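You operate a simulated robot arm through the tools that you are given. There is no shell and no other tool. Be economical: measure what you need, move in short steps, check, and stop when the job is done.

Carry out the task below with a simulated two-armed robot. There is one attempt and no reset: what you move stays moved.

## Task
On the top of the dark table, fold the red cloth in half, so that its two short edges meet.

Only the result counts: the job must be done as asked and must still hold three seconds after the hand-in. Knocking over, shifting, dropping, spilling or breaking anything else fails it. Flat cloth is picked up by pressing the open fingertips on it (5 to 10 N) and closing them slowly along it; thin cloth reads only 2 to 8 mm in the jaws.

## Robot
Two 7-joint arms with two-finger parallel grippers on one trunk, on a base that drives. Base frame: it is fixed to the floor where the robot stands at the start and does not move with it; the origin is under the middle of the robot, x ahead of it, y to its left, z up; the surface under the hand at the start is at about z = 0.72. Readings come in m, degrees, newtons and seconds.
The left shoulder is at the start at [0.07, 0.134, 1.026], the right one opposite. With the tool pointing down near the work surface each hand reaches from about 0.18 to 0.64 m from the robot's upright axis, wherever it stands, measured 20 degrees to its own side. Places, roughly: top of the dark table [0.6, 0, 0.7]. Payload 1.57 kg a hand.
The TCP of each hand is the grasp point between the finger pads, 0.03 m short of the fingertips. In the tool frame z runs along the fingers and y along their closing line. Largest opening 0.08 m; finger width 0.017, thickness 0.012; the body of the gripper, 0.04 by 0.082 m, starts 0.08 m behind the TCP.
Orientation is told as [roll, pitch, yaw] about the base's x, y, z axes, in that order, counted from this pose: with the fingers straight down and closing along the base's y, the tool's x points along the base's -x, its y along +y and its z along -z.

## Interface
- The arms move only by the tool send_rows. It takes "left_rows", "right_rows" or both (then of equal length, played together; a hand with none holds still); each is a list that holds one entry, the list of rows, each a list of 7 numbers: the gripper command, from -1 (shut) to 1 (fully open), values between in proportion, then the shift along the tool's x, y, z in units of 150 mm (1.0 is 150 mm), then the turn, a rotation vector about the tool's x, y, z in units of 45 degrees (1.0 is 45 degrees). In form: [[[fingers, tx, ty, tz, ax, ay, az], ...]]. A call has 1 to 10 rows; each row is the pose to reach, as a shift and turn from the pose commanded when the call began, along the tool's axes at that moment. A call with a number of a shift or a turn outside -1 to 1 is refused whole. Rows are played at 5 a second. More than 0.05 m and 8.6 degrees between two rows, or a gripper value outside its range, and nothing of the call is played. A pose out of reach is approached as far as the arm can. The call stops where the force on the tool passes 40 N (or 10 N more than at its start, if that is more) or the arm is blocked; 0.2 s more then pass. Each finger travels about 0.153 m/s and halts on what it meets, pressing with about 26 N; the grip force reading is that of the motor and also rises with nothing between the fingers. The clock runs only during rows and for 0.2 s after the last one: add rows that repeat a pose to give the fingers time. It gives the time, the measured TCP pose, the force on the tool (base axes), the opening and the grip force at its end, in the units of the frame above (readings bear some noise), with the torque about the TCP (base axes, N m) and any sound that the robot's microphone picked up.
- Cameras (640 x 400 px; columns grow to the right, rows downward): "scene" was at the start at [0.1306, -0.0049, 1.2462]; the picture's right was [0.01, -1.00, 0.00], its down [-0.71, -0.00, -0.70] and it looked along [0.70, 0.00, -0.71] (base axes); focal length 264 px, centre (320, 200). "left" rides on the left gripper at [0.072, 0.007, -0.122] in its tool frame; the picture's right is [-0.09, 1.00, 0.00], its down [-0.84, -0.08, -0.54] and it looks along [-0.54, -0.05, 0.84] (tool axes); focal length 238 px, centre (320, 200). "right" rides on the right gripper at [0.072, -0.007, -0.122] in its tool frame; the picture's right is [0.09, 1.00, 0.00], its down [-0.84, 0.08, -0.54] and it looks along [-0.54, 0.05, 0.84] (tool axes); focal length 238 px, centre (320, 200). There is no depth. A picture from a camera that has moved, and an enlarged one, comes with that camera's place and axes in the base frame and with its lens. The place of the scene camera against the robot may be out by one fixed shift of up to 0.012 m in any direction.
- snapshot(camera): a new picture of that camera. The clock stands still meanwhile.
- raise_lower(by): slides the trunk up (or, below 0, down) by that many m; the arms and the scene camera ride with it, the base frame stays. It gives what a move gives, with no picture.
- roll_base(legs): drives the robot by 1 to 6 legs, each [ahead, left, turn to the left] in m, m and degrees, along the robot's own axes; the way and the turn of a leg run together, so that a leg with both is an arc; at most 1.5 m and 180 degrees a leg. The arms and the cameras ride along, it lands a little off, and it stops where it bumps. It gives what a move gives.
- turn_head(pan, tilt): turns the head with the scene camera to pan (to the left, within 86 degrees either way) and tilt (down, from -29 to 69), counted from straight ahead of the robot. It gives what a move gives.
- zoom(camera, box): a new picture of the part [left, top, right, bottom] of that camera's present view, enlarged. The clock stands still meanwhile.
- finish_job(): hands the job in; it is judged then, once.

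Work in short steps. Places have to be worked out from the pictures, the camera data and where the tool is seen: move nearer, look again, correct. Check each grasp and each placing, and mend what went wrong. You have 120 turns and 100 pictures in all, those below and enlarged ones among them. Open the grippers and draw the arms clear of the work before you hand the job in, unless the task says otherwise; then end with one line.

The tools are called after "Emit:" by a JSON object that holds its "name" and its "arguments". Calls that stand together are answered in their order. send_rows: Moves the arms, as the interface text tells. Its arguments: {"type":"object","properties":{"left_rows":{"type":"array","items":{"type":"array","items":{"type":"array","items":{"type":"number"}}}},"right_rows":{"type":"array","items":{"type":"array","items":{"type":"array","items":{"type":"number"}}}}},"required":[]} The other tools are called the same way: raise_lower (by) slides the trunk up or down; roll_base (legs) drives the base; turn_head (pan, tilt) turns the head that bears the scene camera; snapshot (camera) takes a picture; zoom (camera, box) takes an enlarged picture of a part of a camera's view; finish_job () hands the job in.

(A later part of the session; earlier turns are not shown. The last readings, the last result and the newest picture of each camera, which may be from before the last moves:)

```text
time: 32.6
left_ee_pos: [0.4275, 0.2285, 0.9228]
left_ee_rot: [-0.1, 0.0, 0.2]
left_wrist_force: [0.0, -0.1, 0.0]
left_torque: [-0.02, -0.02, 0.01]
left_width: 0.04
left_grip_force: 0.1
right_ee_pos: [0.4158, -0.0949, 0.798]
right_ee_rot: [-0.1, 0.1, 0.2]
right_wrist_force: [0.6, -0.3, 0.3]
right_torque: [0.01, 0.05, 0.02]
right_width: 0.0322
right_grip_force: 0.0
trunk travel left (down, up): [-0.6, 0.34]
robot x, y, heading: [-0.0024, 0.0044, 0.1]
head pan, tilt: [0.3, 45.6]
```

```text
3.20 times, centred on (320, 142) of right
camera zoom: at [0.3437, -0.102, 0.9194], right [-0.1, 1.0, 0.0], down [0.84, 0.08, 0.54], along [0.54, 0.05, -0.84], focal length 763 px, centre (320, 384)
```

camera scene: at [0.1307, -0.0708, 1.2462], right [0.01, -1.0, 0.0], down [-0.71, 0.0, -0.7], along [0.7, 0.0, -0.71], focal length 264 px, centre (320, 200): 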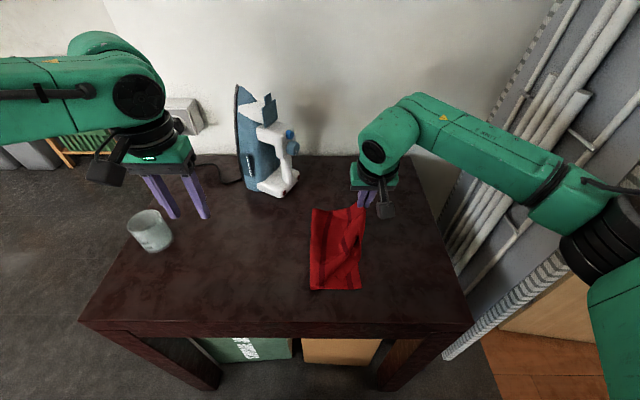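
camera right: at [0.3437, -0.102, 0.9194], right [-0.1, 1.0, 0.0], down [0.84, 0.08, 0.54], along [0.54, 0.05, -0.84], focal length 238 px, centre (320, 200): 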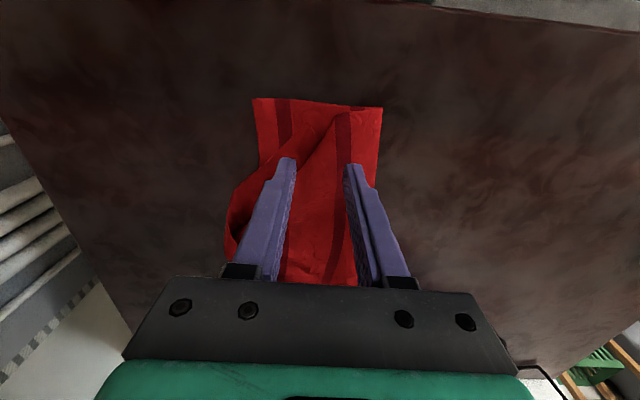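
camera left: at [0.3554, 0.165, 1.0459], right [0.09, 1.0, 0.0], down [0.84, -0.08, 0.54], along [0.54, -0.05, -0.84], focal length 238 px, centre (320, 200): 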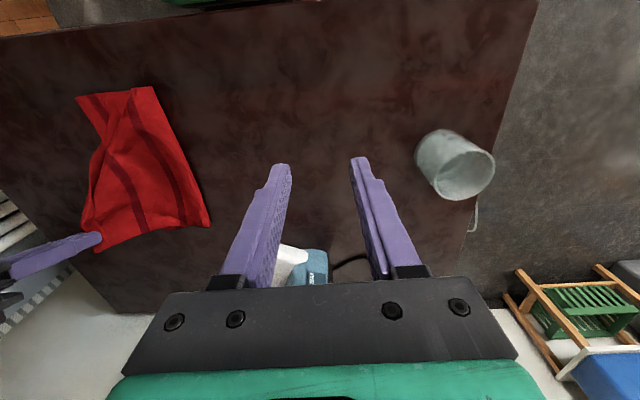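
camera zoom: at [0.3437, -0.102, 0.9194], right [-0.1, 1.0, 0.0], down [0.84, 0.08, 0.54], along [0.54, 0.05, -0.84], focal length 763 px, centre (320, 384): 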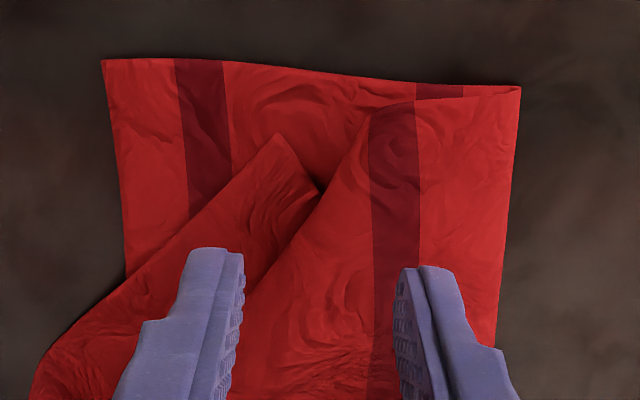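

Now clear: the top layer's near corner tip is at about (0.395, −0.107), pleated back, and the near end of the fold sits too far right. First I pinch the tip flap at (0.42, −0.115) with a 20 mm opening.

Emit:
{"name": "send_rows", "arguments": {"right_rows": [[[-0.4, -0.03, -0.13, 0.05, 0, 0, 0], [-0.5, -0.03, -0.13, 0.15, 0, 0, 0], [-0.5, -0.03, -0.13, 0.24, 0, 0, 0], [-0.5, -0.03, -0.13, 0.26, 0, 0, 0]]]}}

Emit:
{"name": "zoom", "arguments": {"camera": "right", "box": [220, 80, 420, 205]}}

```text
time: 33.6
left_ee_pos: [0.427, 0.2284, 0.9238]
left_ee_rot: [0.0, 0.0, 0.2]
left_wrist_force: [-1.5, 0.4, -0.6]
left_torque: [0.02, 0.0, -0.02]
left_width: 0.0398
left_grip_force: 0.0
right_ee_pos: [0.4203, -0.1153, 0.7608]
right_ee_rot: [-0.1, 0.0, 0.3]
right_wrist_force: [-0.6, -0.2, 0.2]
right_torque: [0.01, -0.01, -0.05]
right_width: 0.0198
right_grip_force: 0.1
trunk travel left (down, up): [-0.6, 0.34]
robot x, y, heading: [0.0005, 0.0002, 0.0]
head pan, tilt: [0.3, 45.6]
```

```text
3.20 times, centred on (320, 142) of right
camera zoom: at [0.3474, -0.1216, 0.882], right [-0.1, 1.0, 0.0], down [0.84, 0.08, 0.54], along [0.54, 0.05, -0.84], focal length 763 px, centre (320, 384)
```

zoom: 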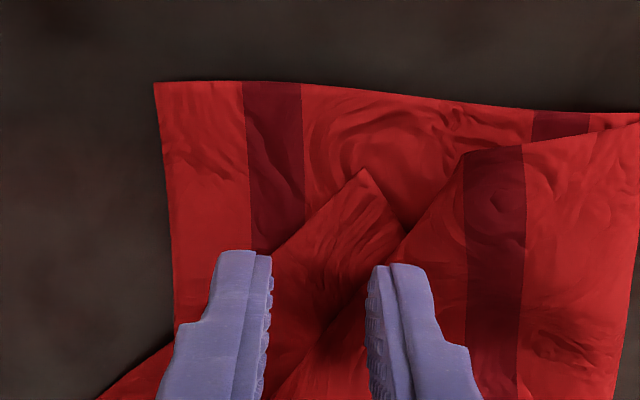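

The image-right finger would catch the pleat, so I shift 12 mm toward the tip and 4 mm left, then press.

Emit:
{"name": "send_rows", "arguments": {"right_rows": [[[-0.5, 0.08, 0.027, 0, 0, 0, 0], [-0.5, 0.08, 0.027, 0.02, 0, 0, 0], [-0.5, 0.08, 0.027, 0.033, 0, 0, 0], [-0.5, 0.08, 0.027, 0.04, 0, 0, 0]]]}}

Emit:
{"name": "zoom", "arguments": {"camera": "right", "box": [220, 80, 420, 205]}}

```text
time: 34.6
left_ee_pos: [0.4277, 0.2282, 0.9226]
left_ee_rot: [-0.1, -0.1, 0.2]
left_wrist_force: [0.6, -0.7, -0.2]
left_torque: [0.01, 0.01, -0.02]
left_width: 0.04
left_grip_force: 0.1
right_ee_pos: [0.4072, -0.111, 0.7537]
right_ee_rot: [0.0, 0.0, 0.2]
right_wrist_force: [-0.7, -0.4, 1.2]
right_torque: [0.02, -0.01, -0.03]
right_width: 0.0199
right_grip_force: 0.0
trunk travel left (down, up): [-0.6, 0.34]
robot x, y, heading: [0.0003, 0.0028, -0.1]
head pan, tilt: [0.3, 45.6]
```

```text
3.20 times, centred on (320, 142) of right
camera zoom: at [0.335, -0.1189, 0.8755], right [-0.1, 1.0, 0.0], down [0.84, 0.08, 0.54], along [0.54, 0.05, -0.84], focal length 763 px, centre (320, 384)
```

zoom: 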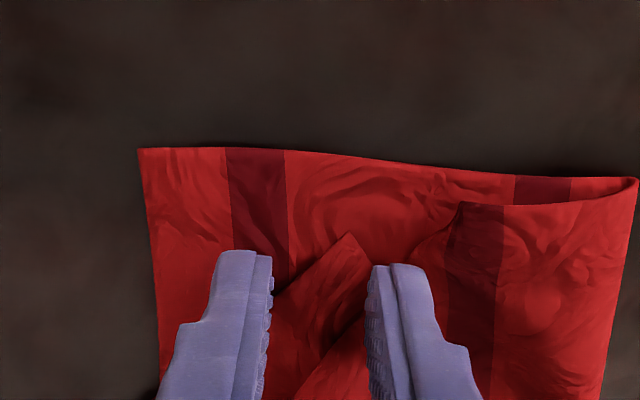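

Well centred on the tip. I press lightly and close slowly.

Emit:
{"name": "send_rows", "arguments": {"right_rows": [[[-0.5, 0, 0, 0.01, 0, 0, 0], [-0.5, 0, 0, 0.013, 0, 0, 0], [-0.6, 0, 0, 0.013, 0, 0, 0], [-0.7, 0, 0, 0.013, 0, 0, 0], [-0.8, 0, 0, 0.013, 0, 0, 0], [-0.9, 0, 0, 0.013, 0, 0, 0], [-1, 0, 0, 0.013, 0, 0, 0], [-1, 0, 0, 0.013, 0, 0, 0]]]}}

Emit:
{"name": "zoom", "arguments": {"camera": "right", "box": [220, 80, 420, 205]}}

```text
time: 36.4
left_ee_pos: [0.4271, 0.2295, 0.9237]
left_ee_rot: [-0.1, -0.1, 0.2]
left_wrist_force: [-0.4, -0.2, -0.1]
left_torque: [-0.03, 0.02, -0.01]
left_width: 0.0401
left_grip_force: 0.0
right_ee_pos: [0.4051, -0.1102, 0.7516]
right_ee_rot: [0.0, -0.2, 0.1]
right_wrist_force: [0.8, 2.2, 15.8]
right_torque: [0.23, -0.15, -0.01]
right_width: 0.0015
right_grip_force: 23.1
trunk travel left (down, up): [-0.6, 0.34]
robot x, y, heading: [-0.004, 0.0017, 0.6]
head pan, tilt: [0.3, 45.6]
```

```text
3.20 times, centred on (320, 142) of right
camera zoom: at [0.3337, -0.1183, 0.8744], right [-0.1, 1.0, 0.0], down [0.84, 0.08, 0.54], along [0.54, 0.05, -0.84], focal length 763 px, centre (320, 384)
```

zoom: 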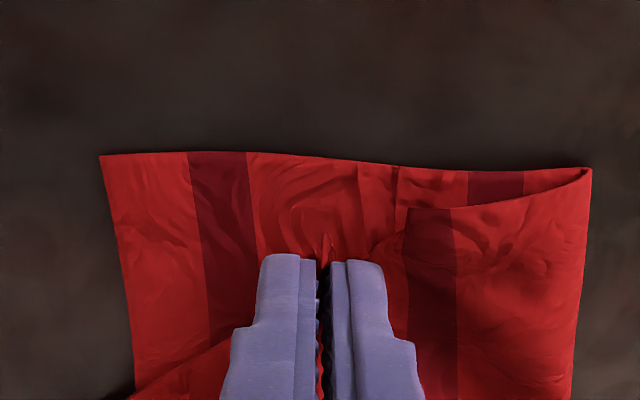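

Lifting 5 cm to check that only the top corner is held.

Emit:
{"name": "send_rows", "arguments": {"right_rows": [[[-1, 0, 0, -0.1, 0, 0, 0], [-1, 0, 0, -0.22, 0, 0, 0], [-1, 0, 0, -0.34, 0, 0, 0], [-1, 0, 0, -0.34, 0, 0, 0]]]}}

Emit:
{"name": "snapshot", "arguments": {"camera": "right"}}

Emit:
{"name": "zoom", "arguments": {"camera": "left", "box": [0, 20, 320, 220]}}

```text
time: 37.4
left_ee_pos: [0.4278, 0.2284, 0.9225]
left_ee_rot: [-0.1, -0.1, 0.2]
left_wrist_force: [-0.1, -0.2, -0.1]
left_torque: [-0.02, -0.03, 0.03]
left_width: 0.0399
left_grip_force: 0.1
right_ee_pos: [0.408, -0.1134, 0.8037]
right_ee_rot: [0.0, -0.1, 0.2]
right_wrist_force: [0.4, 0.0, 0.4]
right_torque: [-0.02, 0.0, 0.03]
right_width: 0.0015
right_grip_force: 22.9
trunk travel left (down, up): [-0.6, 0.34]
robot x, y, heading: [0.0025, 0.0026, 0.1]
head pan, tilt: [0.3, 45.6]
```

```text
64 pictures are left
camera right: at [0.3353, -0.1201, 0.9259], right [-0.1, 1.0, 0.0], down [0.84, 0.08, 0.54], along [0.54, 0.05, -0.84], focal length 238 px, centre (320, 200)
```

right: 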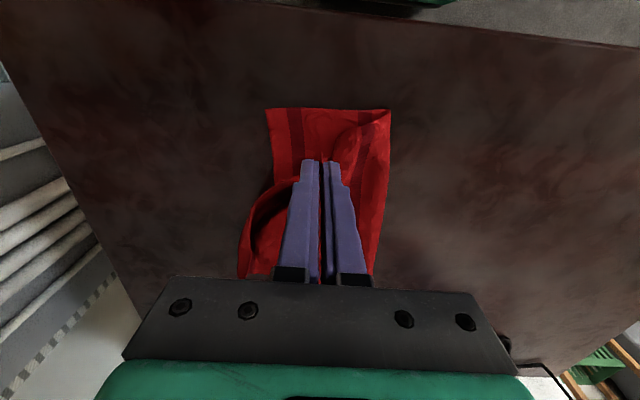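

```text
2.00 times, centred on (160, 120) of left
camera zoom: at [0.3548, 0.235, 1.046], right [0.09, 1.0, 0.0], down [0.84, -0.07, 0.54], along [0.54, -0.05, -0.84], focal length 477 px, centre (640, 360)
```

zoom: 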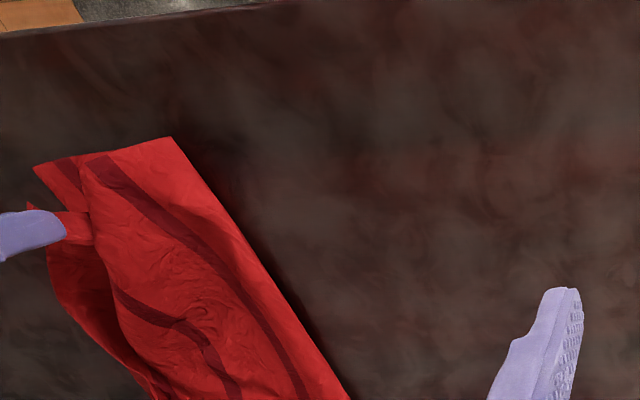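

Only the top corner is held. I carry it to the near-right corner at (0.381, −0.160), overshoot slightly, lower it and ease back.

Emit:
{"name": "send_rows", "arguments": {"right_rows": [[[-1, 0.03, -0.13, 0, 0, 0, 0], [-1, 0.07, -0.27, 0.0, 0, 0, 0], [-1, 0.08, -0.36, 0.05, 0, 0, 0], [-1, 0.08, -0.36, 0.2, 0, 0, 0], [-1, 0.08, -0.33, 0.3, 0, 0, 0], [-1, 0.08, -0.29, 0.31, 0, 0, 0], [-1, 0.08, -0.29, 0.31, 0, 0, 0]]]}}

Emit:
{"name": "snapshot", "arguments": {"camera": "right"}}

Emit:
{"name": "zoom", "arguments": {"camera": "scene", "box": [260, 170, 460, 310]}}

```text
time: 39.0
left_ee_pos: [0.4283, 0.2288, 0.923]
left_ee_rot: [-0.1, -0.1, 0.2]
left_wrist_force: [-0.1, -0.2, 0.7]
left_torque: [0.02, -0.01, 0.01]
left_width: 0.0399
left_grip_force: 0.1
right_ee_pos: [0.3967, -0.1559, 0.7555]
right_ee_rot: [0.0, 0.0, 0.2]
right_wrist_force: [0.0, -0.3, 1.0]
right_torque: [0.0, 0.0, 0.04]
right_width: 0.0016
right_grip_force: 23.2
trunk travel left (down, up): [-0.6, 0.34]
robot x, y, heading: [0.0003, 0.0021, 0.2]
head pan, tilt: [0.3, 45.6]
```

```text
62 pictures are left
camera right: at [0.3244, -0.1622, 0.8772], right [-0.1, 1.0, 0.0], down [0.84, 0.08, 0.54], along [0.54, 0.05, -0.84], focal length 238 px, centre (320, 200)
```

right: 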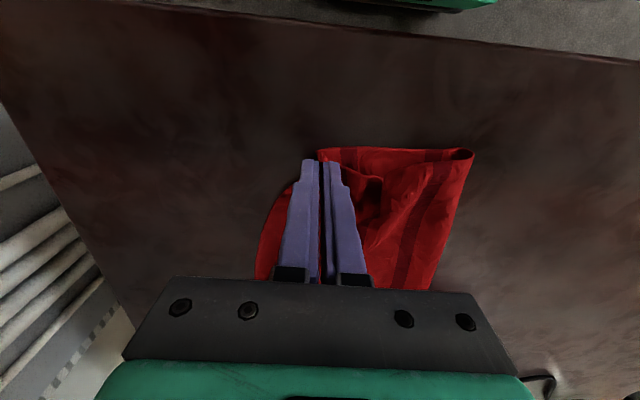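

```text
2.86 times, centred on (360, 240) of scene
camera zoom: at [0.1304, -0.0014, 1.2462], right [0.01, -1.0, 0.0], down [-0.71, -0.01, -0.7], along [0.7, 0.01, -0.71], focal length 754 px, centre (206, 86)
```

zoom: 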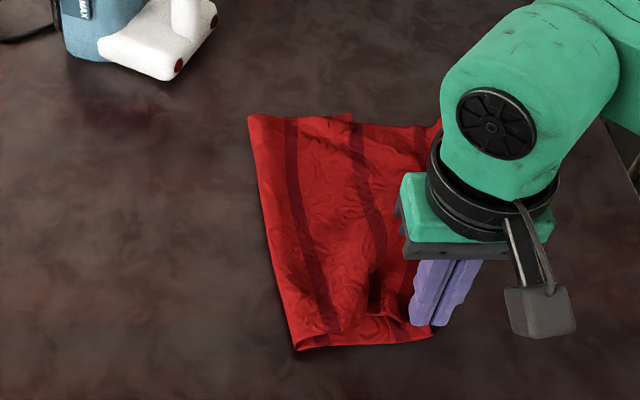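

The corners now coincide and a slack hump shows. I release gently and lift, then look from above.

Emit:
{"name": "send_rows", "arguments": {"right_rows": [[[-0.9, 0, 0, 0, 0, 0, 0], [-0.8, 0, 0, 0, 0, 0, 0], [-0.7, 0, 0, 0, 0, 0, 0], [-0.7, 0, 0, -0.1, 0, 0, 0], [-0.7, 0, 0, -0.3, 0, 0, 0], [-0.7, 0.1, 0, -0.6, 0, 0, 0], [-0.7, 0.3, 0, -0.9, 0, 0, 0], [-0.7, 0.3, 0, -0.9, 0, 0, 0]]]}}

Emit:
{"name": "snapshot", "arguments": {"camera": "right"}}

Emit:
{"name": "zoom", "arguments": {"camera": "scene", "box": [260, 170, 460, 310]}}

```text
refused: row 7 steps farther than a row can; nothing moved
```

```text
60 pictures are left
camera right: at [0.3244, -0.1622, 0.8772], right [-0.1, 1.0, 0.0], down [0.84, 0.08, 0.54], along [0.54, 0.05, -0.84], focal length 238 px, centre (320, 200)
```

right: 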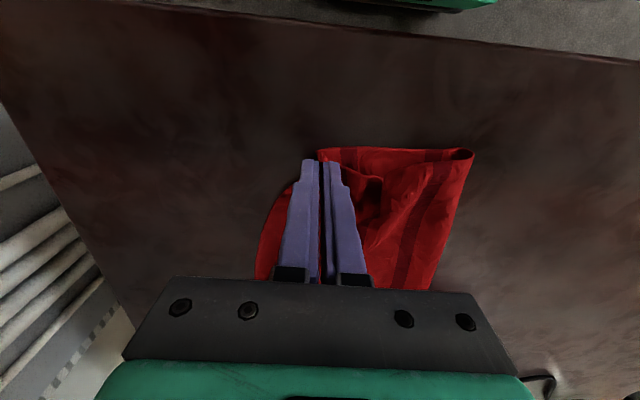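

```text
2.86 times, centred on (360, 240) of scene
camera zoom: at [0.1304, -0.0014, 1.2462], right [0.01, -1.0, 0.0], down [-0.71, -0.01, -0.7], along [0.7, 0.01, -0.71], focal length 754 px, centre (206, 86)
```

zoom: 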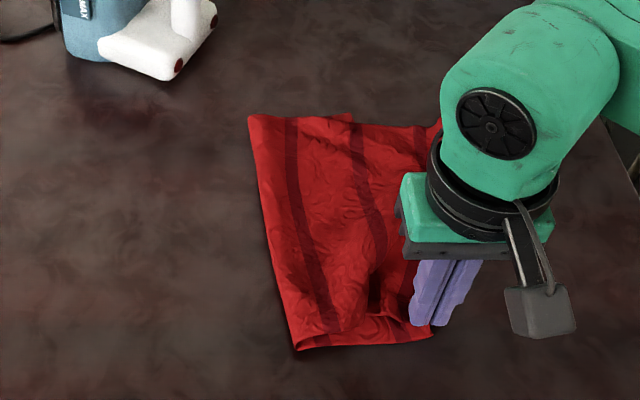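

Last row was too long a step; I repeat with smaller steps.

Emit:
{"name": "send_rows", "arguments": {"right_rows": [[[-0.9, 0, 0, 0, 0, 0, 0], [-0.8, 0, 0, 0, 0, 0, 0], [-0.7, 0, 0, 0, 0, 0, 0], [-0.7, 0, 0, -0.1, 0, 0, 0], [-0.7, 0, 0, -0.3, 0, 0, 0], [-0.7, 0.1, 0, -0.55, 0, 0, 0], [-0.7, 0.25, 0, -0.8, 0, 0, 0], [-0.7, 0.25, 0, -0.8, 0, 0, 0]]]}}

Emit:
{"name": "snapshot", "arguments": {"camera": "right"}}

Emit:
{"name": "zoom", "arguments": {"camera": "scene", "box": [260, 170, 460, 310]}}

```text
time: 40.8
left_ee_pos: [0.428, 0.2274, 0.9232]
left_ee_rot: [0.0, 0.1, 0.2]
left_wrist_force: [1.1, -0.5, 0.1]
left_torque: [0.0, 0.02, -0.02]
left_width: 0.0398
left_grip_force: 0.1
right_ee_pos: [0.3564, -0.1557, 0.8748]
right_ee_rot: [0.1, 0.0, 0.0]
right_wrist_force: [-0.2, 0.0, -1.2]
right_torque: [0.04, -0.02, 0.0]
right_width: 0.012
right_grip_force: 0.0
trunk travel left (down, up): [-0.6, 0.34]
robot x, y, heading: [-0.0028, 0.0055, 0.2]
head pan, tilt: [0.3, 45.6]
```

```text
58 pictures are left
camera right: at [0.2835, -0.1633, 0.9976], right [-0.09, 1.0, 0.0], down [0.84, 0.08, 0.54], along [0.54, 0.05, -0.84], focal length 238 px, centre (320, 200)
```

right: 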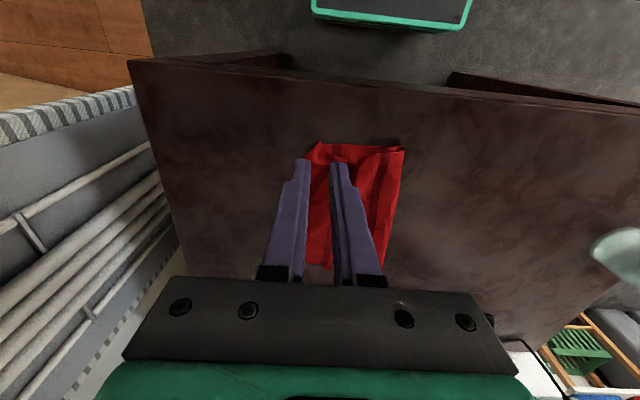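

```text
2.86 times, centred on (360, 240) of scene
camera zoom: at [0.1312, -0.0014, 1.2461], right [0.01, -1.0, 0.0], down [-0.72, -0.01, -0.7], along [0.7, 0.01, -0.72], focal length 754 px, centre (206, 86)
```

zoom: 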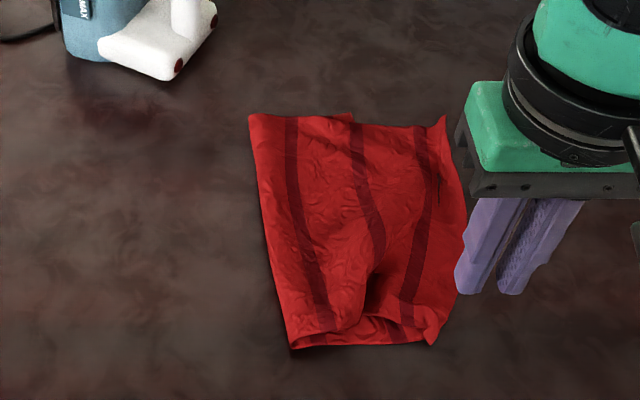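

Good. I move the right hand up and away to the right to see the whole edge.

Emit:
{"name": "send_rows", "arguments": {"right_rows": [[[-0.7, 0, -0.25, -0.1, 0, 0, 0], [-0.7, 0, -0.5, -0.2, 0, 0, 0], [-0.7, 0, -0.75, -0.3, 0, 0, 0], [-0.7, 0, -0.8, -0.4, 0, 0, 0]]]}}

Emit:
{"name": "zoom", "arguments": {"camera": "scene", "box": [300, 180, 460, 310]}}

Emit:
{"name": "snapshot", "arguments": {"camera": "right"}}

Emit:
{"name": "zoom", "arguments": {"camera": "left", "box": [0, 20, 280, 220]}}

```text
time: 41.8
left_ee_pos: [0.4275, 0.2284, 0.9228]
left_ee_rot: [-0.2, 0.0, 0.3]
left_wrist_force: [0.2, 0.2, -0.6]
left_torque: [-0.02, 0.03, 0.01]
left_width: 0.04
left_grip_force: 0.0
right_ee_pos: [0.3579, -0.274, 0.9364]
right_ee_rot: [0.0, 0.0, 0.2]
right_wrist_force: [-0.4, 0.0, -0.3]
right_torque: [-0.04, 0.01, -0.01]
right_width: 0.0119
right_grip_force: 0.0
trunk travel left (down, up): [-0.6, 0.34]
robot x, y, heading: [0.0009, 0.0019, -0.1]
head pan, tilt: [0.3, 45.6]
```

```text
3.08 times, centred on (380, 245) of scene
camera zoom: at [0.1303, -0.0009, 1.2462], right [0.01, -1.0, 0.0], down [-0.71, -0.01, -0.7], along [0.7, 0.01, -0.71], focal length 812 px, centre (135, 62)
```

zoom: 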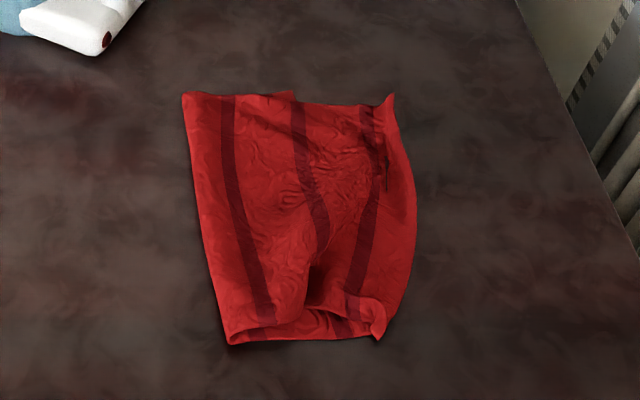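

```text
55 pictures are left
camera right: at [0.2856, -0.2814, 1.0601], right [-0.1, 1.0, 0.0], down [0.84, 0.08, 0.54], along [0.54, 0.05, -0.84], focal length 238 px, centre (320, 200)
```

right: 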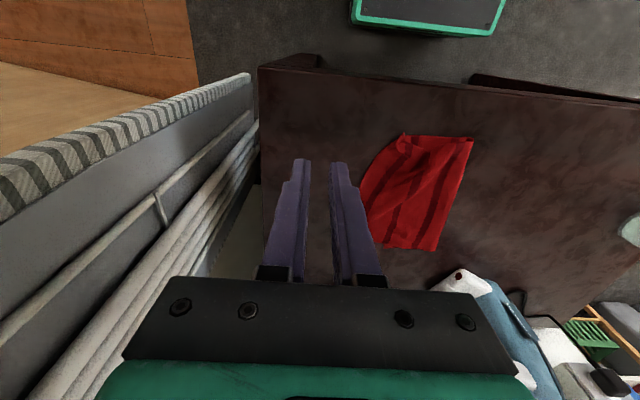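

```text
2.00 times, centred on (140, 120) of left
camera zoom: at [0.3546, 0.2354, 1.046], right [0.09, 1.0, 0.0], down [0.84, -0.07, 0.54], along [0.54, -0.05, -0.84], focal length 477 px, centre (680, 360)
```

zoom: 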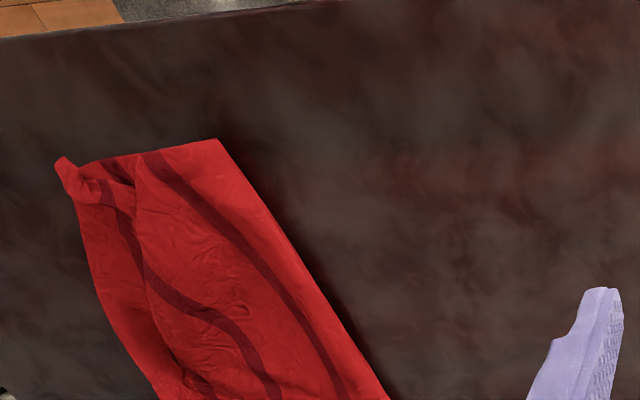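

The edge needs a closer look; the right wrist camera has an unobstructed view.

Emit:
{"name": "zoom", "arguments": {"camera": "right", "box": [340, 120, 500, 260]}}

```text
2.86 times, centred on (420, 190) of right
camera zoom: at [0.2856, -0.2814, 1.0601], right [-0.1, 1.0, 0.0], down [0.84, 0.08, 0.54], along [0.54, 0.05, -0.84], focal length 681 px, centre (34, 229)
```

zoom: 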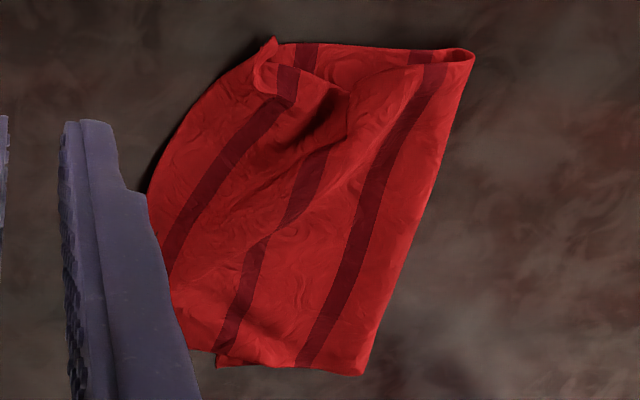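

All three visible stripes are on the top layer, so the fold line is about 3.5 cm too far right. At the far end the top overhangs the bottom by about 7 cm; near the robot it shows as a slack hump. The fix is to pinch the top layer at its middle stripe and pull that left. I reposition for the far part first.

Emit:
{"name": "roll_base", "arguments": {"legs": [[0, 0.1, 0]]}}

Emit:
{"name": "send_rows", "arguments": {"right_rows": [[[-0.3, -0.15, 0.12, 0.05, 0, 0, 0], [-0.3, -0.35, 0.25, 0.1, 0, -0.1, 0], [-0.3, -0.55, 0.38, 0.2, 0, -0.2, 0], [-0.3, -0.75, 0.5, 0.35, 0, -0.3, 0], [-0.3, -0.95, 0.62, 0.5, 0, -0.44, 0], [-0.3, -1.0, 0.7, 0.7, 0, -0.44, 0], [-0.3, -1.0, 0.7, 0.85, 0, -0.44, 0], [-0.3, -1.0, 0.7, 0.85, 0, -0.44, 0]]]}}

Emit:
{"name": "snapshot", "arguments": {"camera": "right"}}

```text
time: 42.9
left_ee_pos: [0.428, 0.3282, 0.9226]
left_ee_rot: [0.0, -0.1, 0.1]
left_wrist_force: [-0.2, -0.2, 0.4]
left_torque: [-0.01, -0.01, 0.02]
left_width: 0.0401
left_grip_force: 0.1
right_ee_pos: [0.3576, -0.1749, 0.9382]
right_ee_rot: [-0.1, 0.0, 0.1]
right_wrist_force: [0.7, -0.6, 0.9]
right_torque: [-0.03, 0.02, -0.02]
right_width: 0.0119
right_grip_force: 0.2
trunk travel left (down, up): [-0.6, 0.34]
robot x, y, heading: [-0.0009, 0.1004, 0.2]
head pan, tilt: [0.3, 45.6]
```

```text
time: 44.7
left_ee_pos: [0.4273, 0.3274, 0.9237]
left_ee_rot: [-0.1, -0.2, 0.2]
left_wrist_force: [0.2, -1.4, 0.9]
left_torque: [0.0, 0.01, 0.02]
left_width: 0.0402
left_grip_force: 0.0
right_ee_pos: [0.5094, -0.0689, 0.8094]
right_ee_rot: [0.1, -19.7, 0.0]
right_wrist_force: [0.3, -0.2, -0.4]
right_torque: [-0.01, 0.0, 0.01]
right_width: 0.0281
right_grip_force: 0.0
trunk travel left (down, up): [-0.6, 0.34]
robot x, y, heading: [-0.0004, 0.1026, 0.2]
head pan, tilt: [0.3, 45.6]
```

```text
52 pictures are left
camera right: at [0.4004, -0.0757, 0.9005], right [-0.09, 1.0, -0.03], down [0.6, 0.08, 0.79], along [0.79, 0.05, -0.61], focal length 238 px, centre (320, 200)
```

right: 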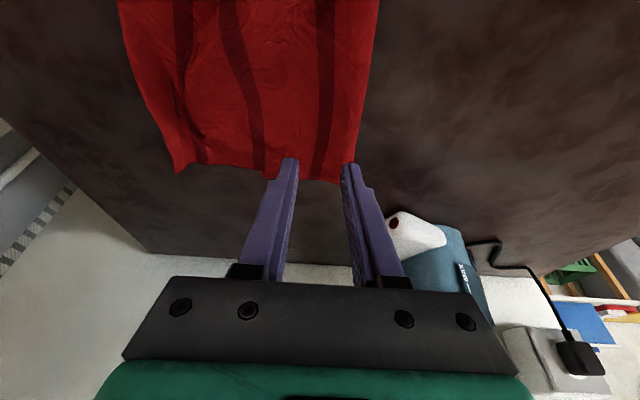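

The middle stripe is at about (0.55, −0.063). I lower onto it.

Emit:
{"name": "send_rows", "arguments": {"right_rows": [[[-0.3, -0.07, 0.03, 0.12, 0, 0, 0], [-0.3, -0.04, 0.03, 0.25, 0, 0, 0], [-0.3, -0.02, 0.03, 0.36, 0, 0, 0], [-0.3, -0.015, 0.03, 0.385, 0, 0, 0], [-0.3, -0.015, 0.03, 0.39, 0, 0, 0]]]}}

Emit:
{"name": "zoom", "arguments": {"camera": "right", "box": [200, 60, 440, 210]}}

```text
time: 45.9
left_ee_pos: [0.4282, 0.3276, 0.9233]
left_ee_rot: [-0.1, -0.1, 0.1]
left_wrist_force: [0.0, 0.0, 0.3]
left_torque: [0.03, -0.02, -0.04]
left_width: 0.0399
left_grip_force: 0.2
right_ee_pos: [0.5304, -0.066, 0.7545]
right_ee_rot: [0.0, -19.9, 0.1]
right_wrist_force: [-0.5, 0.1, 0.2]
right_torque: [0.02, -0.02, 0.01]
right_width: 0.0279
right_grip_force: 0.0
trunk travel left (down, up): [-0.6, 0.34]
robot x, y, heading: [-0.0006, 0.1033, 0.2]
head pan, tilt: [0.3, 45.6]
```

```text
2.67 times, centred on (320, 135) of right
camera zoom: at [0.4207, -0.0728, 0.8455], right [-0.09, 1.0, -0.03], down [0.6, 0.08, 0.79], along [0.79, 0.05, -0.61], focal length 636 px, centre (320, 373)
```

zoom: 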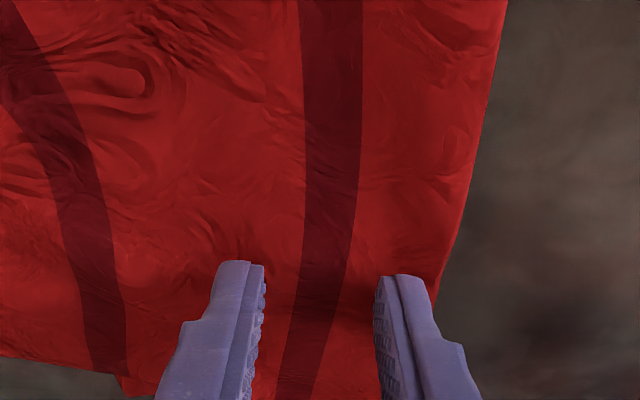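

Straddling the stripe. I press about 2.5 mm and close slowly.

Emit:
{"name": "send_rows", "arguments": {"right_rows": [[[-0.3, 0.004, 0, 0.011, 0, 0, 0], [-0.3, 0.005, 0, 0.014, 0, 0, 0], [-0.45, 0.005, 0, 0.014, 0, 0, 0], [-0.6, 0.005, 0, 0.014, 0, 0, 0], [-0.75, 0.005, 0, 0.014, 0, 0, 0], [-0.9, 0.005, 0, 0.014, 0, 0, 0], [-1, 0.005, 0, 0.014, 0, 0, 0], [-1, 0.005, 0, 0.014, 0, 0, 0], [-1, -0.015, 0, -0.04, 0, 0, 0], [-1, -0.015, 0, -0.04, 0, 0, 0]]]}}

Emit:
{"name": "zoom", "arguments": {"camera": "right", "box": [200, 60, 440, 210]}}

```text
time: 48.1
left_ee_pos: [0.4273, 0.3272, 0.9229]
left_ee_rot: [-0.1, 0.0, 0.1]
left_wrist_force: [0.0, 0.6, -0.2]
left_torque: [-0.03, -0.01, 0.0]
left_width: 0.0399
left_grip_force: 0.1
right_ee_pos: [0.5298, -0.0663, 0.7618]
right_ee_rot: [0.0, -19.7, 0.1]
right_wrist_force: [0.3, 0.0, 0.6]
right_torque: [-0.02, 0.02, 0.0]
right_width: 0.0
right_grip_force: 21.2
trunk travel left (down, up): [-0.6, 0.34]
robot x, y, heading: [0.0015, 0.1042, 0.1]
head pan, tilt: [0.3, 45.6]
```

```text
2.67 times, centred on (320, 135) of right
camera zoom: at [0.4202, -0.0729, 0.8525], right [-0.09, 1.0, -0.03], down [0.6, 0.08, 0.79], along [0.79, 0.05, -0.61], focal length 636 px, centre (320, 373)
```

zoom: 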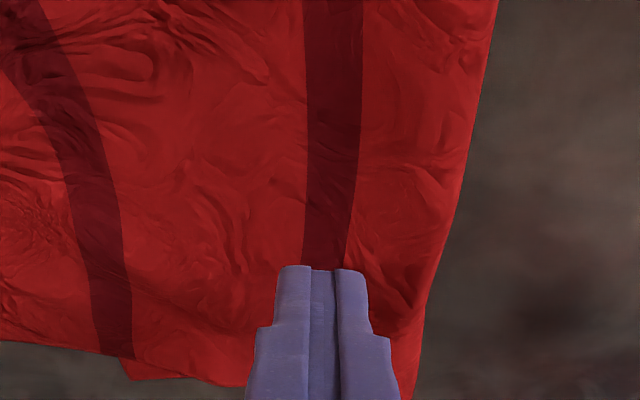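

It slipped out empty; the press was too light. I reopen and press harder, checking the force.

Emit:
{"name": "send_rows", "arguments": {"right_rows": [[[-0.5, 0, 0, 0, 0, 0, 0], [-0.3, 0, 0, 0, 0, 0, 0], [-0.3, 0.012, 0, 0.033, 0, 0, 0], [-0.3, 0.02, 0, 0.056, 0, 0, 0], [-0.3, 0.023, 0, 0.064, 0, 0, 0], [-0.3, 0.023, 0, 0.064, 0, 0, 0]]]}}

```text
time: 49.5
left_ee_pos: [0.4277, 0.327, 0.9225]
left_ee_rot: [0.0, 0.0, 0.0]
left_wrist_force: [-0.1, -0.1, 0.3]
left_torque: [0.0, 0.01, 0.02]
left_width: 0.04
left_grip_force: 0.1
right_ee_pos: [0.5289, -0.0653, 0.7534]
right_ee_rot: [0.0, -19.9, 0.0]
right_wrist_force: [1.0, -0.3, 3.1]
right_torque: [0.08, -0.06, 0.0]
right_width: 0.028
right_grip_force: 0.0
trunk travel left (down, up): [-0.6, 0.34]
robot x, y, heading: [-0.0005, 0.1038, 0.2]
head pan, tilt: [0.3, 45.6]
```

Only 3 N; I go 1.3 mm deeper and close.

Emit:
{"name": "send_rows", "arguments": {"right_rows": [[[-0.3, 0.003, 0, 0.008, 0, 0, 0], [-0.3, 0.003, 0, 0.009, 0, 0, 0], [-0.45, 0.003, 0, 0.009, 0, 0, 0], [-0.6, 0.003, 0, 0.009, 0, 0, 0], [-0.75, 0.003, 0, 0.009, 0, 0, 0], [-0.9, 0.003, 0, 0.009, 0, 0, 0], [-1, 0.003, 0, 0.009, 0, 0, 0], [-1, 0.003, 0, 0.009, 0, 0, 0]]]}}

Emit:
{"name": "zoom", "arguments": {"camera": "right", "box": [200, 60, 440, 210]}}

```text
time: 51.3
left_ee_pos: [0.4248, 0.3275, 0.9234]
left_ee_rot: [0.0, -0.1, 0.1]
left_wrist_force: [0.3, 0.0, 0.5]
left_torque: [-0.01, -0.01, -0.01]
left_width: 0.0397
left_grip_force: 0.0
right_ee_pos: [0.5287, -0.0663, 0.7528]
right_ee_rot: [0.0, -20.0, 0.1]
right_wrist_force: [3.0, -1.7, 17.2]
right_torque: [-0.05, -0.13, -0.02]
right_width: 0.0028
right_grip_force: 23.9
trunk travel left (down, up): [-0.6, 0.34]
robot x, y, heading: [-0.0002, 0.1013, 0.3]
head pan, tilt: [0.3, 45.6]
```

```text
2.67 times, centred on (320, 135) of right
camera zoom: at [0.4188, -0.0719, 0.8426], right [-0.09, 1.0, -0.03], down [0.6, 0.08, 0.8], along [0.79, 0.05, -0.6], focal length 636 px, centre (320, 373)
```

zoom: 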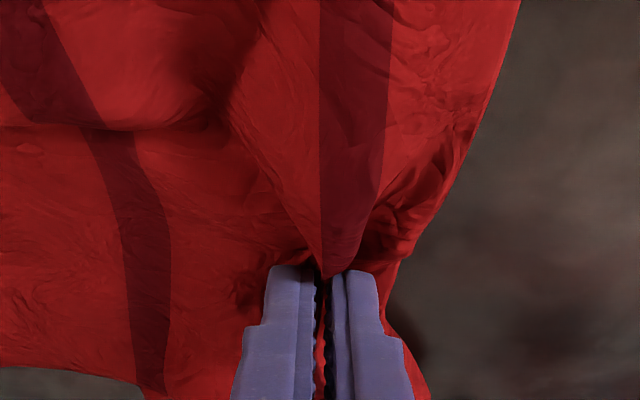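

Grasped the stripe (2.8 mm). I lift 2 cm and pull left 4.5 cm, then look.

Emit:
{"name": "send_rows", "arguments": {"right_rows": [[[-1, -0.02, 0, -0.06, 0, 0, 0], [-1, -0.045, 0, -0.125, 0, 0, 0], [-1, -0.045, 0.1, -0.125, 0, 0, 0], [-1, -0.045, 0.2, -0.125, 0, 0, 0], [-1, -0.045, 0.3, -0.125, 0, 0, 0], [-1, -0.045, 0.3, -0.125, 0, 0, 0]]]}}

Emit:
{"name": "snapshot", "arguments": {"camera": "right"}}

Emit:
{"name": "zoom", "arguments": {"camera": "scene", "box": [320, 180, 480, 310]}}

```text
time: 52.7
left_ee_pos: [0.4275, 0.3266, 0.9218]
left_ee_rot: [-0.2, -0.1, 0.1]
left_wrist_force: [-0.2, 0.8, 0.6]
left_torque: [-0.01, -0.02, 0.01]
left_width: 0.0399
left_grip_force: 0.0
right_ee_pos: [0.5279, -0.02, 0.7706]
right_ee_rot: [0.1, -19.9, 0.1]
right_wrist_force: [-0.4, 0.6, -0.3]
right_torque: [-0.01, 0.04, 0.03]
right_width: 0.0031
right_grip_force: 24.2
trunk travel left (down, up): [-0.6, 0.34]
robot x, y, heading: [-0.0007, 0.1027, 0.1]
head pan, tilt: [0.3, 45.6]
```

```text
48 pictures are left
camera right: at [0.4201, -0.0272, 0.8607], right [-0.09, 1.0, -0.03], down [0.6, 0.08, 0.79], along [0.79, 0.05, -0.61], focal length 238 px, centre (320, 200)
```

right: 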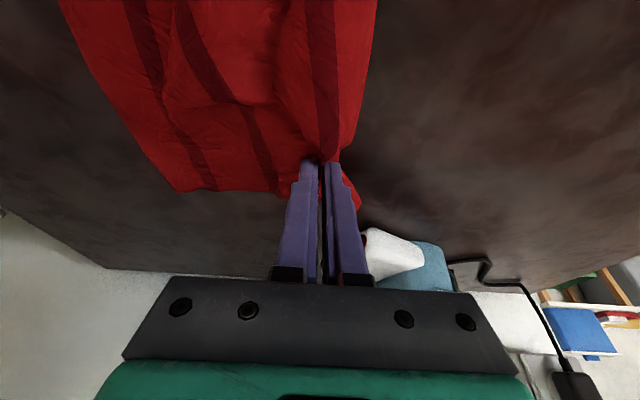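

```text
3.08 times, centred on (400, 245) of scene
camera zoom: at [0.1303, 0.0975, 1.2462], right [0.01, -1.0, 0.0], down [-0.71, -0.01, -0.7], along [0.7, 0.01, -0.71], focal length 812 px, centre (74, 62)
```

zoom: 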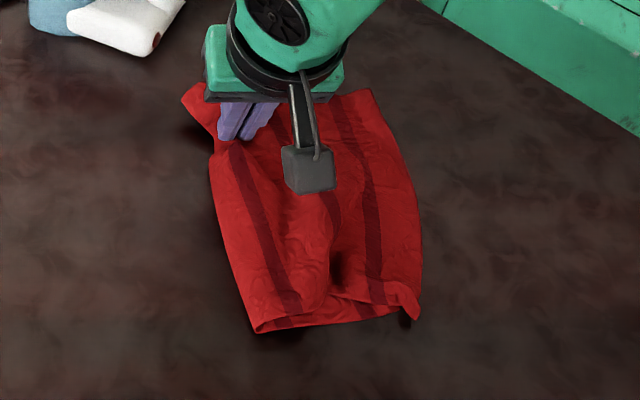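

Most of the cloth moved left together. I set it down, release, back off and re-measure both layers.

Emit:
{"name": "send_rows", "arguments": {"right_rows": [[[-1, 0.03, 0, 0.07, 0, 0, 0], [-1, 0.035, 0, 0.1, 0, 0, 0], [-0.85, 0.035, 0, 0.1, 0, 0, 0], [-0.7, 0.035, 0, 0.1, 0, 0, 0], [-0.7, -0.02, 0, -0.1, 0, 0, 0], [-0.7, -0.09, 0, -0.25, 0, 0, 0], [-0.7, -0.1, 0, -0.5, 0, 0, 0], [-0.7, 0.15, 0, -0.6, 0, 0, 0], [-0.7, 0.4, 0, -0.7, 0, 0, 0], [-0.7, 0.6, -0.2, -0.7, 0, 0, 0]]]}}

Emit:
{"name": "send_rows", "arguments": {"right_rows": [[[-0.7, 0.1, -0.3, -0.1, 0, 0, 0], [-0.7, 0.2, -0.6, -0.1, 0, 0, 0], [-0.7, 0.2, -0.8, -0.1, 0, 0.1, 0], [-0.7, 0.2, -0.8, -0.1, 0, 0.2, 0]]]}}

Emit:
{"name": "zoom", "arguments": {"camera": "scene", "box": [320, 180, 480, 310]}}

Emit:
{"name": "snapshot", "arguments": {"camera": "right"}}

```text
time: 54.9
left_ee_pos: [0.4263, 0.3257, 0.9233]
left_ee_rot: [0.0, -0.2, 0.0]
left_wrist_force: [-0.3, -0.5, -0.5]
left_torque: [0.02, 0.03, 0.02]
left_width: 0.0405
left_grip_force: 0.0
right_ee_pos: [0.4088, -0.0502, 0.8405]
right_ee_rot: [0.1, -19.8, 0.1]
right_wrist_force: [-0.2, -0.3, 0.1]
right_torque: [-0.04, -0.03, -0.02]
right_width: 0.0119
right_grip_force: 0.0
trunk travel left (down, up): [-0.6, 0.34]
robot x, y, heading: [0.0027, 0.1006, 0.1]
head pan, tilt: [0.3, 45.6]
```

```text
time: 55.9
left_ee_pos: [0.4283, 0.3268, 0.9222]
left_ee_rot: [-0.1, -0.1, 0.1]
left_wrist_force: [-0.4, 0.1, -0.3]
left_torque: [0.01, -0.01, 0.0]
left_width: 0.0398
left_grip_force: 0.1
right_ee_pos: [0.3764, -0.1704, 0.8444]
right_ee_rot: [0.0, -10.8, 0.2]
right_wrist_force: [-0.3, -0.5, 0.4]
right_torque: [0.0, 0.0, -0.02]
right_width: 0.012
right_grip_force: 0.1
trunk travel left (down, up): [-0.6, 0.34]
robot x, y, heading: [-0.0014, 0.1052, 0.1]
head pan, tilt: [0.3, 45.6]
```

```text
3.08 times, centred on (400, 245) of scene
camera zoom: at [0.1308, 0.0976, 1.2461], right [0.01, -1.0, 0.0], down [-0.72, -0.01, -0.7], along [0.7, 0.01, -0.72], focal length 812 px, centre (74, 62)
```

zoom: 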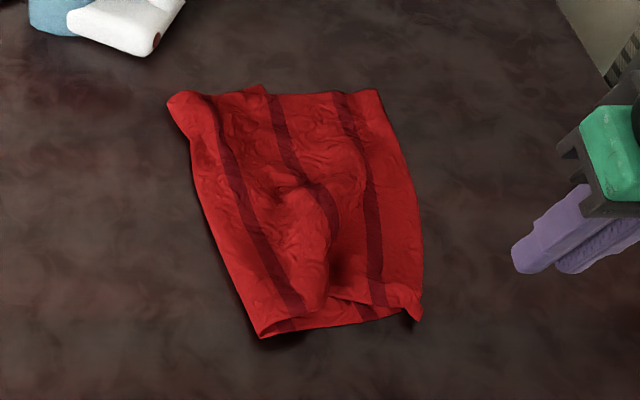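

```text
45 pictures are left
camera right: at [0.2829, -0.177, 0.9516], right [-0.09, 1.0, -0.02], down [0.72, 0.08, 0.69], along [0.69, 0.05, -0.72], focal length 238 px, centre (320, 200)
```

right: 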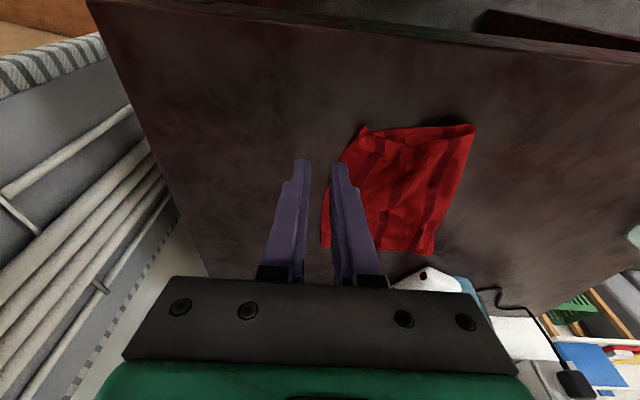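

The near corners coincide, but at the far end the top layer overhangs by about 10 cm. I'll bring the top's far corner back over the bottom's far corner, leaving a slack hump along the middle. Then I'll lift that hump by its crest and lay it left. First I approach the top's far edge near (0.565, −0.14).

Emit:
{"name": "send_rows", "arguments": {"right_rows": [[[-0.3, -0.22, 0.05, 0.05, 0, -0.1, 0], [-0.3, -0.45, 0.1, 0.1, 0, -0.2, 0], [-0.3, -0.67, 0.15, 0.2, 0, -0.2, 0], [-0.3, -0.88, 0.22, 0.37, 0, -0.2, 0], [-0.3, -0.88, 0.22, 0.37, 0, -0.2, 0]]]}}

Emit:
{"name": "snapshot", "arguments": {"camera": "right"}}

```text
time: 57.1
left_ee_pos: [0.4271, 0.327, 0.9236]
left_ee_rot: [-0.1, -0.1, 0.1]
left_wrist_force: [0.0, 0.5, 0.6]
left_torque: [0.0, 0.01, 0.05]
left_width: 0.0401
left_grip_force: 0.0
right_ee_pos: [0.5156, -0.1368, 0.8132]
right_ee_rot: [0.0, -19.9, 0.1]
right_wrist_force: [-0.8, -0.1, 0.6]
right_torque: [-0.03, -0.01, 0.03]
right_width: 0.0279
right_grip_force: 0.1
trunk travel left (down, up): [-0.6, 0.34]
robot x, y, heading: [-0.0033, 0.1014, -0.2]
head pan, tilt: [0.3, 45.6]
```

```text
44 pictures are left
camera right: at [0.4065, -0.144, 0.9042], right [-0.09, 1.0, -0.03], down [0.6, 0.08, 0.79], along [0.79, 0.05, -0.61], focal length 238 px, centre (320, 200)
```

right: 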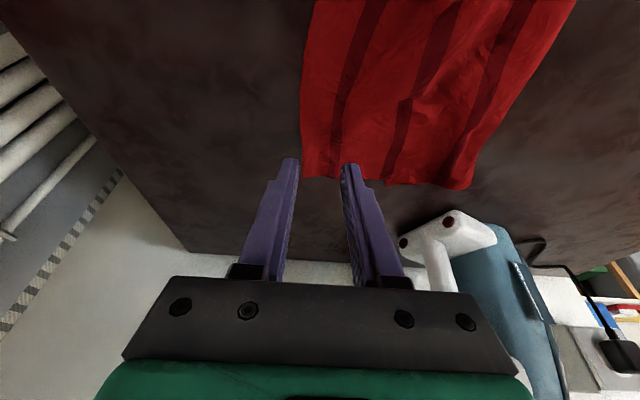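

The far corner is at (0.60, −0.152). I descend at (0.57, −0.138) and press.

Emit:
{"name": "send_rows", "arguments": {"right_rows": [[[-0.3, -0.15, -0.01, 0.12, 0, 0, 0], [-0.3, -0.16, -0.01, 0.3, 0, 0, 0], [-0.3, -0.145, -0.01, 0.45, 0, 0, 0], [-0.3, -0.137, -0.01, 0.475, 0, 0, 0], [-0.3, -0.134, -0.01, 0.487, 0, 0, 0], [-0.3, -0.134, -0.01, 0.487, 0, 0, 0]]]}}

Emit:
{"name": "zoom", "arguments": {"camera": "right", "box": [200, 60, 440, 210]}}

```text
time: 58.5
left_ee_pos: [0.4278, 0.3272, 0.9234]
left_ee_rot: [-0.2, -0.1, 0.1]
left_wrist_force: [0.3, -0.1, 0.7]
left_torque: [0.02, 0.02, 0.01]
left_width: 0.0398
left_grip_force: 0.0
right_ee_pos: [0.5584, -0.1395, 0.7512]
right_ee_rot: [0.0, -19.8, 0.0]
right_wrist_force: [0.2, -0.3, 1.2]
right_torque: [0.0, -0.02, -0.01]
right_width: 0.0275
right_grip_force: 0.1
trunk travel left (down, up): [-0.6, 0.34]
robot x, y, heading: [-0.0018, 0.0992, 0.0]
head pan, tilt: [0.3, 45.6]
```

```text
2.67 times, centred on (320, 135) of right
camera zoom: at [0.4494, -0.1469, 0.8428], right [-0.09, 1.0, -0.03], down [0.6, 0.08, 0.79], along [0.79, 0.05, -0.61], focal length 636 px, centre (320, 373)
```

zoom: 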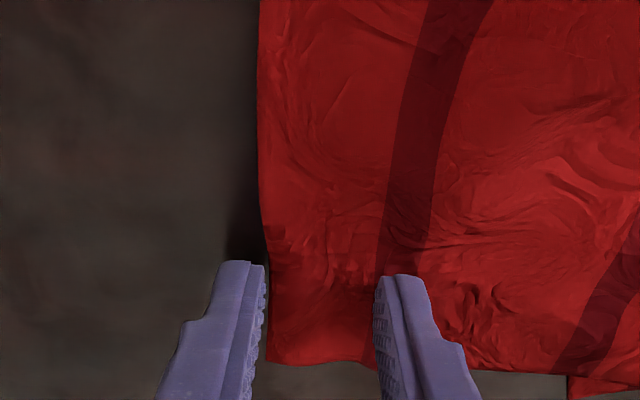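

The outer finger is just off the edge. I shift 5 mm left, press and close.

Emit:
{"name": "send_rows", "arguments": {"right_rows": [[[-0.3, 0, 0.033, 0, 0, 0, 0], [-0.3, 0.004, 0.033, 0.011, 0, 0, 0], [-0.3, 0.0045, 0.033, 0.0125, 0, 0, 0], [-0.45, 0.0045, 0.033, 0.0125, 0, 0, 0], [-0.6, 0.0045, 0.033, 0.0125, 0, 0, 0], [-0.75, 0.0045, 0.033, 0.0125, 0, 0, 0], [-0.9, 0.0045, 0.033, 0.0125, 0, 0, 0], [-1, 0.0045, 0.033, 0.0125, 0, 0, 0], [-1, 0.0045, 0.033, 0.0125, 0, 0, 0]]]}}

Emit:
{"name": "zoom", "arguments": {"camera": "right", "box": [200, 60, 440, 210]}}

```text
time: 60.5
left_ee_pos: [0.4252, 0.3285, 0.9238]
left_ee_rot: [-0.3, -0.2, 0.1]
left_wrist_force: [0.1, 0.1, 0.3]
left_torque: [0.02, 0.02, 0.01]
left_width: 0.0402
left_grip_force: 0.0
right_ee_pos: [0.559, -0.1329, 0.7529]
right_ee_rot: [-0.1, -20.0, 0.2]
right_wrist_force: [2.5, 0.1, 15.6]
right_torque: [0.06, -0.1, 0.02]
right_width: 0.002
right_grip_force: 23.7
trunk travel left (down, up): [-0.6, 0.34]
robot x, y, heading: [0.0027, 0.1035, 0.2]
head pan, tilt: [0.3, 45.6]
```

```text
2.67 times, centred on (320, 135) of right
camera zoom: at [0.4488, -0.1404, 0.8421], right [-0.09, 1.0, -0.03], down [0.6, 0.08, 0.8], along [0.79, 0.05, -0.6], focal length 636 px, centre (320, 373)
```

zoom: 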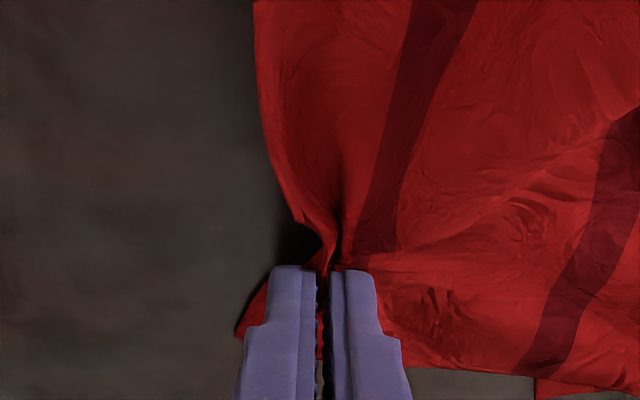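

Edge grasped. I lift 5 cm, carry it left to y ≈ −0.06 over the bottom's far corner, and lower.

Emit:
{"name": "send_rows", "arguments": {"right_rows": [[[-1, -0.04, 0, -0.12, 0, 0, 0], [-1, -0.1, 0, -0.28, 0, 0, 0], [-1, -0.114, 0.15, -0.313, 0, 0, 0], [-1, -0.114, 0.3, -0.313, 0, 0, 0], [-1, -0.114, 0.45, -0.313, 0, 0, 0], [-1, -0.08, 0.47, -0.2, 0, 0, 0], [-1, -0.04, 0.47, -0.08, 0, 0, 0], [-1, -0.01, 0.47, -0.01, 0, 0, 0], [-1, -0.01, 0.47, -0.01, 0, 0, 0]]]}}

Emit:
{"name": "snapshot", "arguments": {"camera": "right"}}

Emit:
{"name": "zoom", "arguments": {"camera": "scene", "box": [320, 180, 480, 310]}}

```text
time: 62.5
left_ee_pos: [0.4263, 0.327, 0.9231]
left_ee_rot: [-0.1, -0.2, 0.1]
left_wrist_force: [0.2, 0.2, 0.6]
left_torque: [-0.01, -0.01, 0.0]
left_width: 0.04
left_grip_force: 0.0
right_ee_pos: [0.5615, -0.0627, 0.7532]
right_ee_rot: [0.1, -20.1, 0.2]
right_wrist_force: [1.8, 1.0, 13.5]
right_torque: [-0.02, -0.08, -0.01]
right_width: 0.002
right_grip_force: 23.6
trunk travel left (down, up): [-0.6, 0.34]
robot x, y, heading: [-0.0046, 0.101, 0.2]
head pan, tilt: [0.3, 45.6]
```

```text
41 pictures are left
camera right: at [0.4515, -0.0701, 0.8439], right [-0.09, 1.0, -0.03], down [0.6, 0.08, 0.8], along [0.8, 0.05, -0.6], focal length 238 px, centre (320, 200)
```

right: 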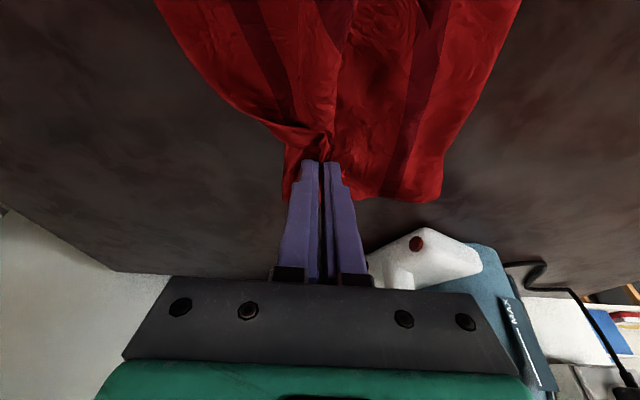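

```text
3.08 times, centred on (400, 245) of scene
camera zoom: at [0.1284, 0.0985, 1.2466], right [0.01, -1.0, 0.0], down [-0.71, -0.01, -0.7], along [0.7, 0.01, -0.71], focal length 812 px, centre (74, 62)
```

zoom: 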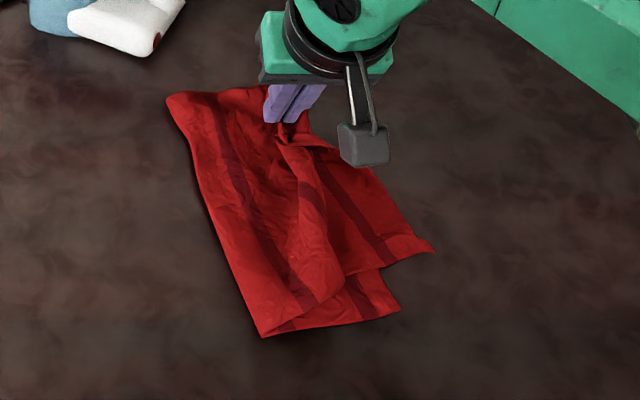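

Far corners now match, with slack gathered in the middle. I release and back off to look.

Emit:
{"name": "send_rows", "arguments": {"right_rows": [[[-0.9, -0.01, 0, -0.02, 0, 0, 0], [-0.8, -0.01, 0, -0.02, 0, 0, 0], [-0.7, -0.01, 0, -0.02, 0, 0, 0], [-0.7, -0.05, 0, -0.15, 0, 0, 0], [-0.7, -0.1, 0, -0.35, 0, 0, 0], [-0.7, -0.1, -0.25, -0.45, 0, 0, 0], [-0.7, -0.1, -0.55, -0.45, 0, 0, 0], [-0.7, 0.0, -0.8, -0.45, 0, 0, 0], [-0.7, 0.0, -0.8, -0.45, 0, 0, 0]]]}}

Emit:
{"name": "zoom", "arguments": {"camera": "scene", "box": [320, 180, 480, 310]}}

```text
time: 64.5
left_ee_pos: [0.4274, 0.3282, 0.9231]
left_ee_rot: [-0.1, -0.1, 0.1]
left_wrist_force: [0.5, 0.7, -0.2]
left_torque: [-0.04, 0.0, 0.03]
left_width: 0.04
left_grip_force: 0.2
right_ee_pos: [0.5389, -0.182, 0.8153]
right_ee_rot: [0.0, -19.8, 0.3]
right_wrist_force: [-0.3, -0.4, -0.2]
right_torque: [0.05, 0.02, -0.02]
right_width: 0.0123
right_grip_force: 0.0
trunk travel left (down, up): [-0.6, 0.34]
robot x, y, heading: [-0.0021, 0.1049, 0.4]
head pan, tilt: [0.3, 45.6]
```

```text
3.08 times, centred on (400, 245) of scene
camera zoom: at [0.1309, 0.0985, 1.2461], right [0.01, -1.0, 0.0], down [-0.72, -0.01, -0.7], along [0.7, 0.01, -0.72], focal length 812 px, centre (74, 62)
```

zoom: 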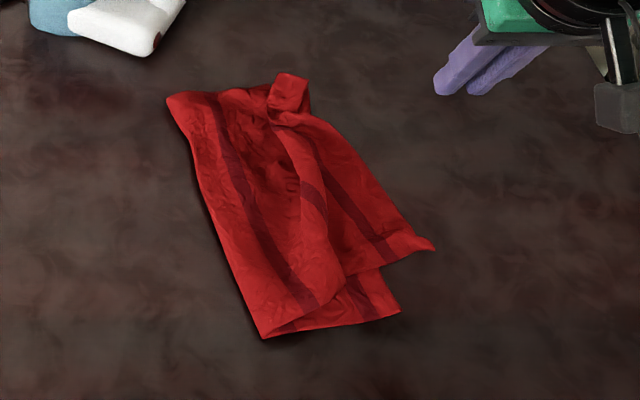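

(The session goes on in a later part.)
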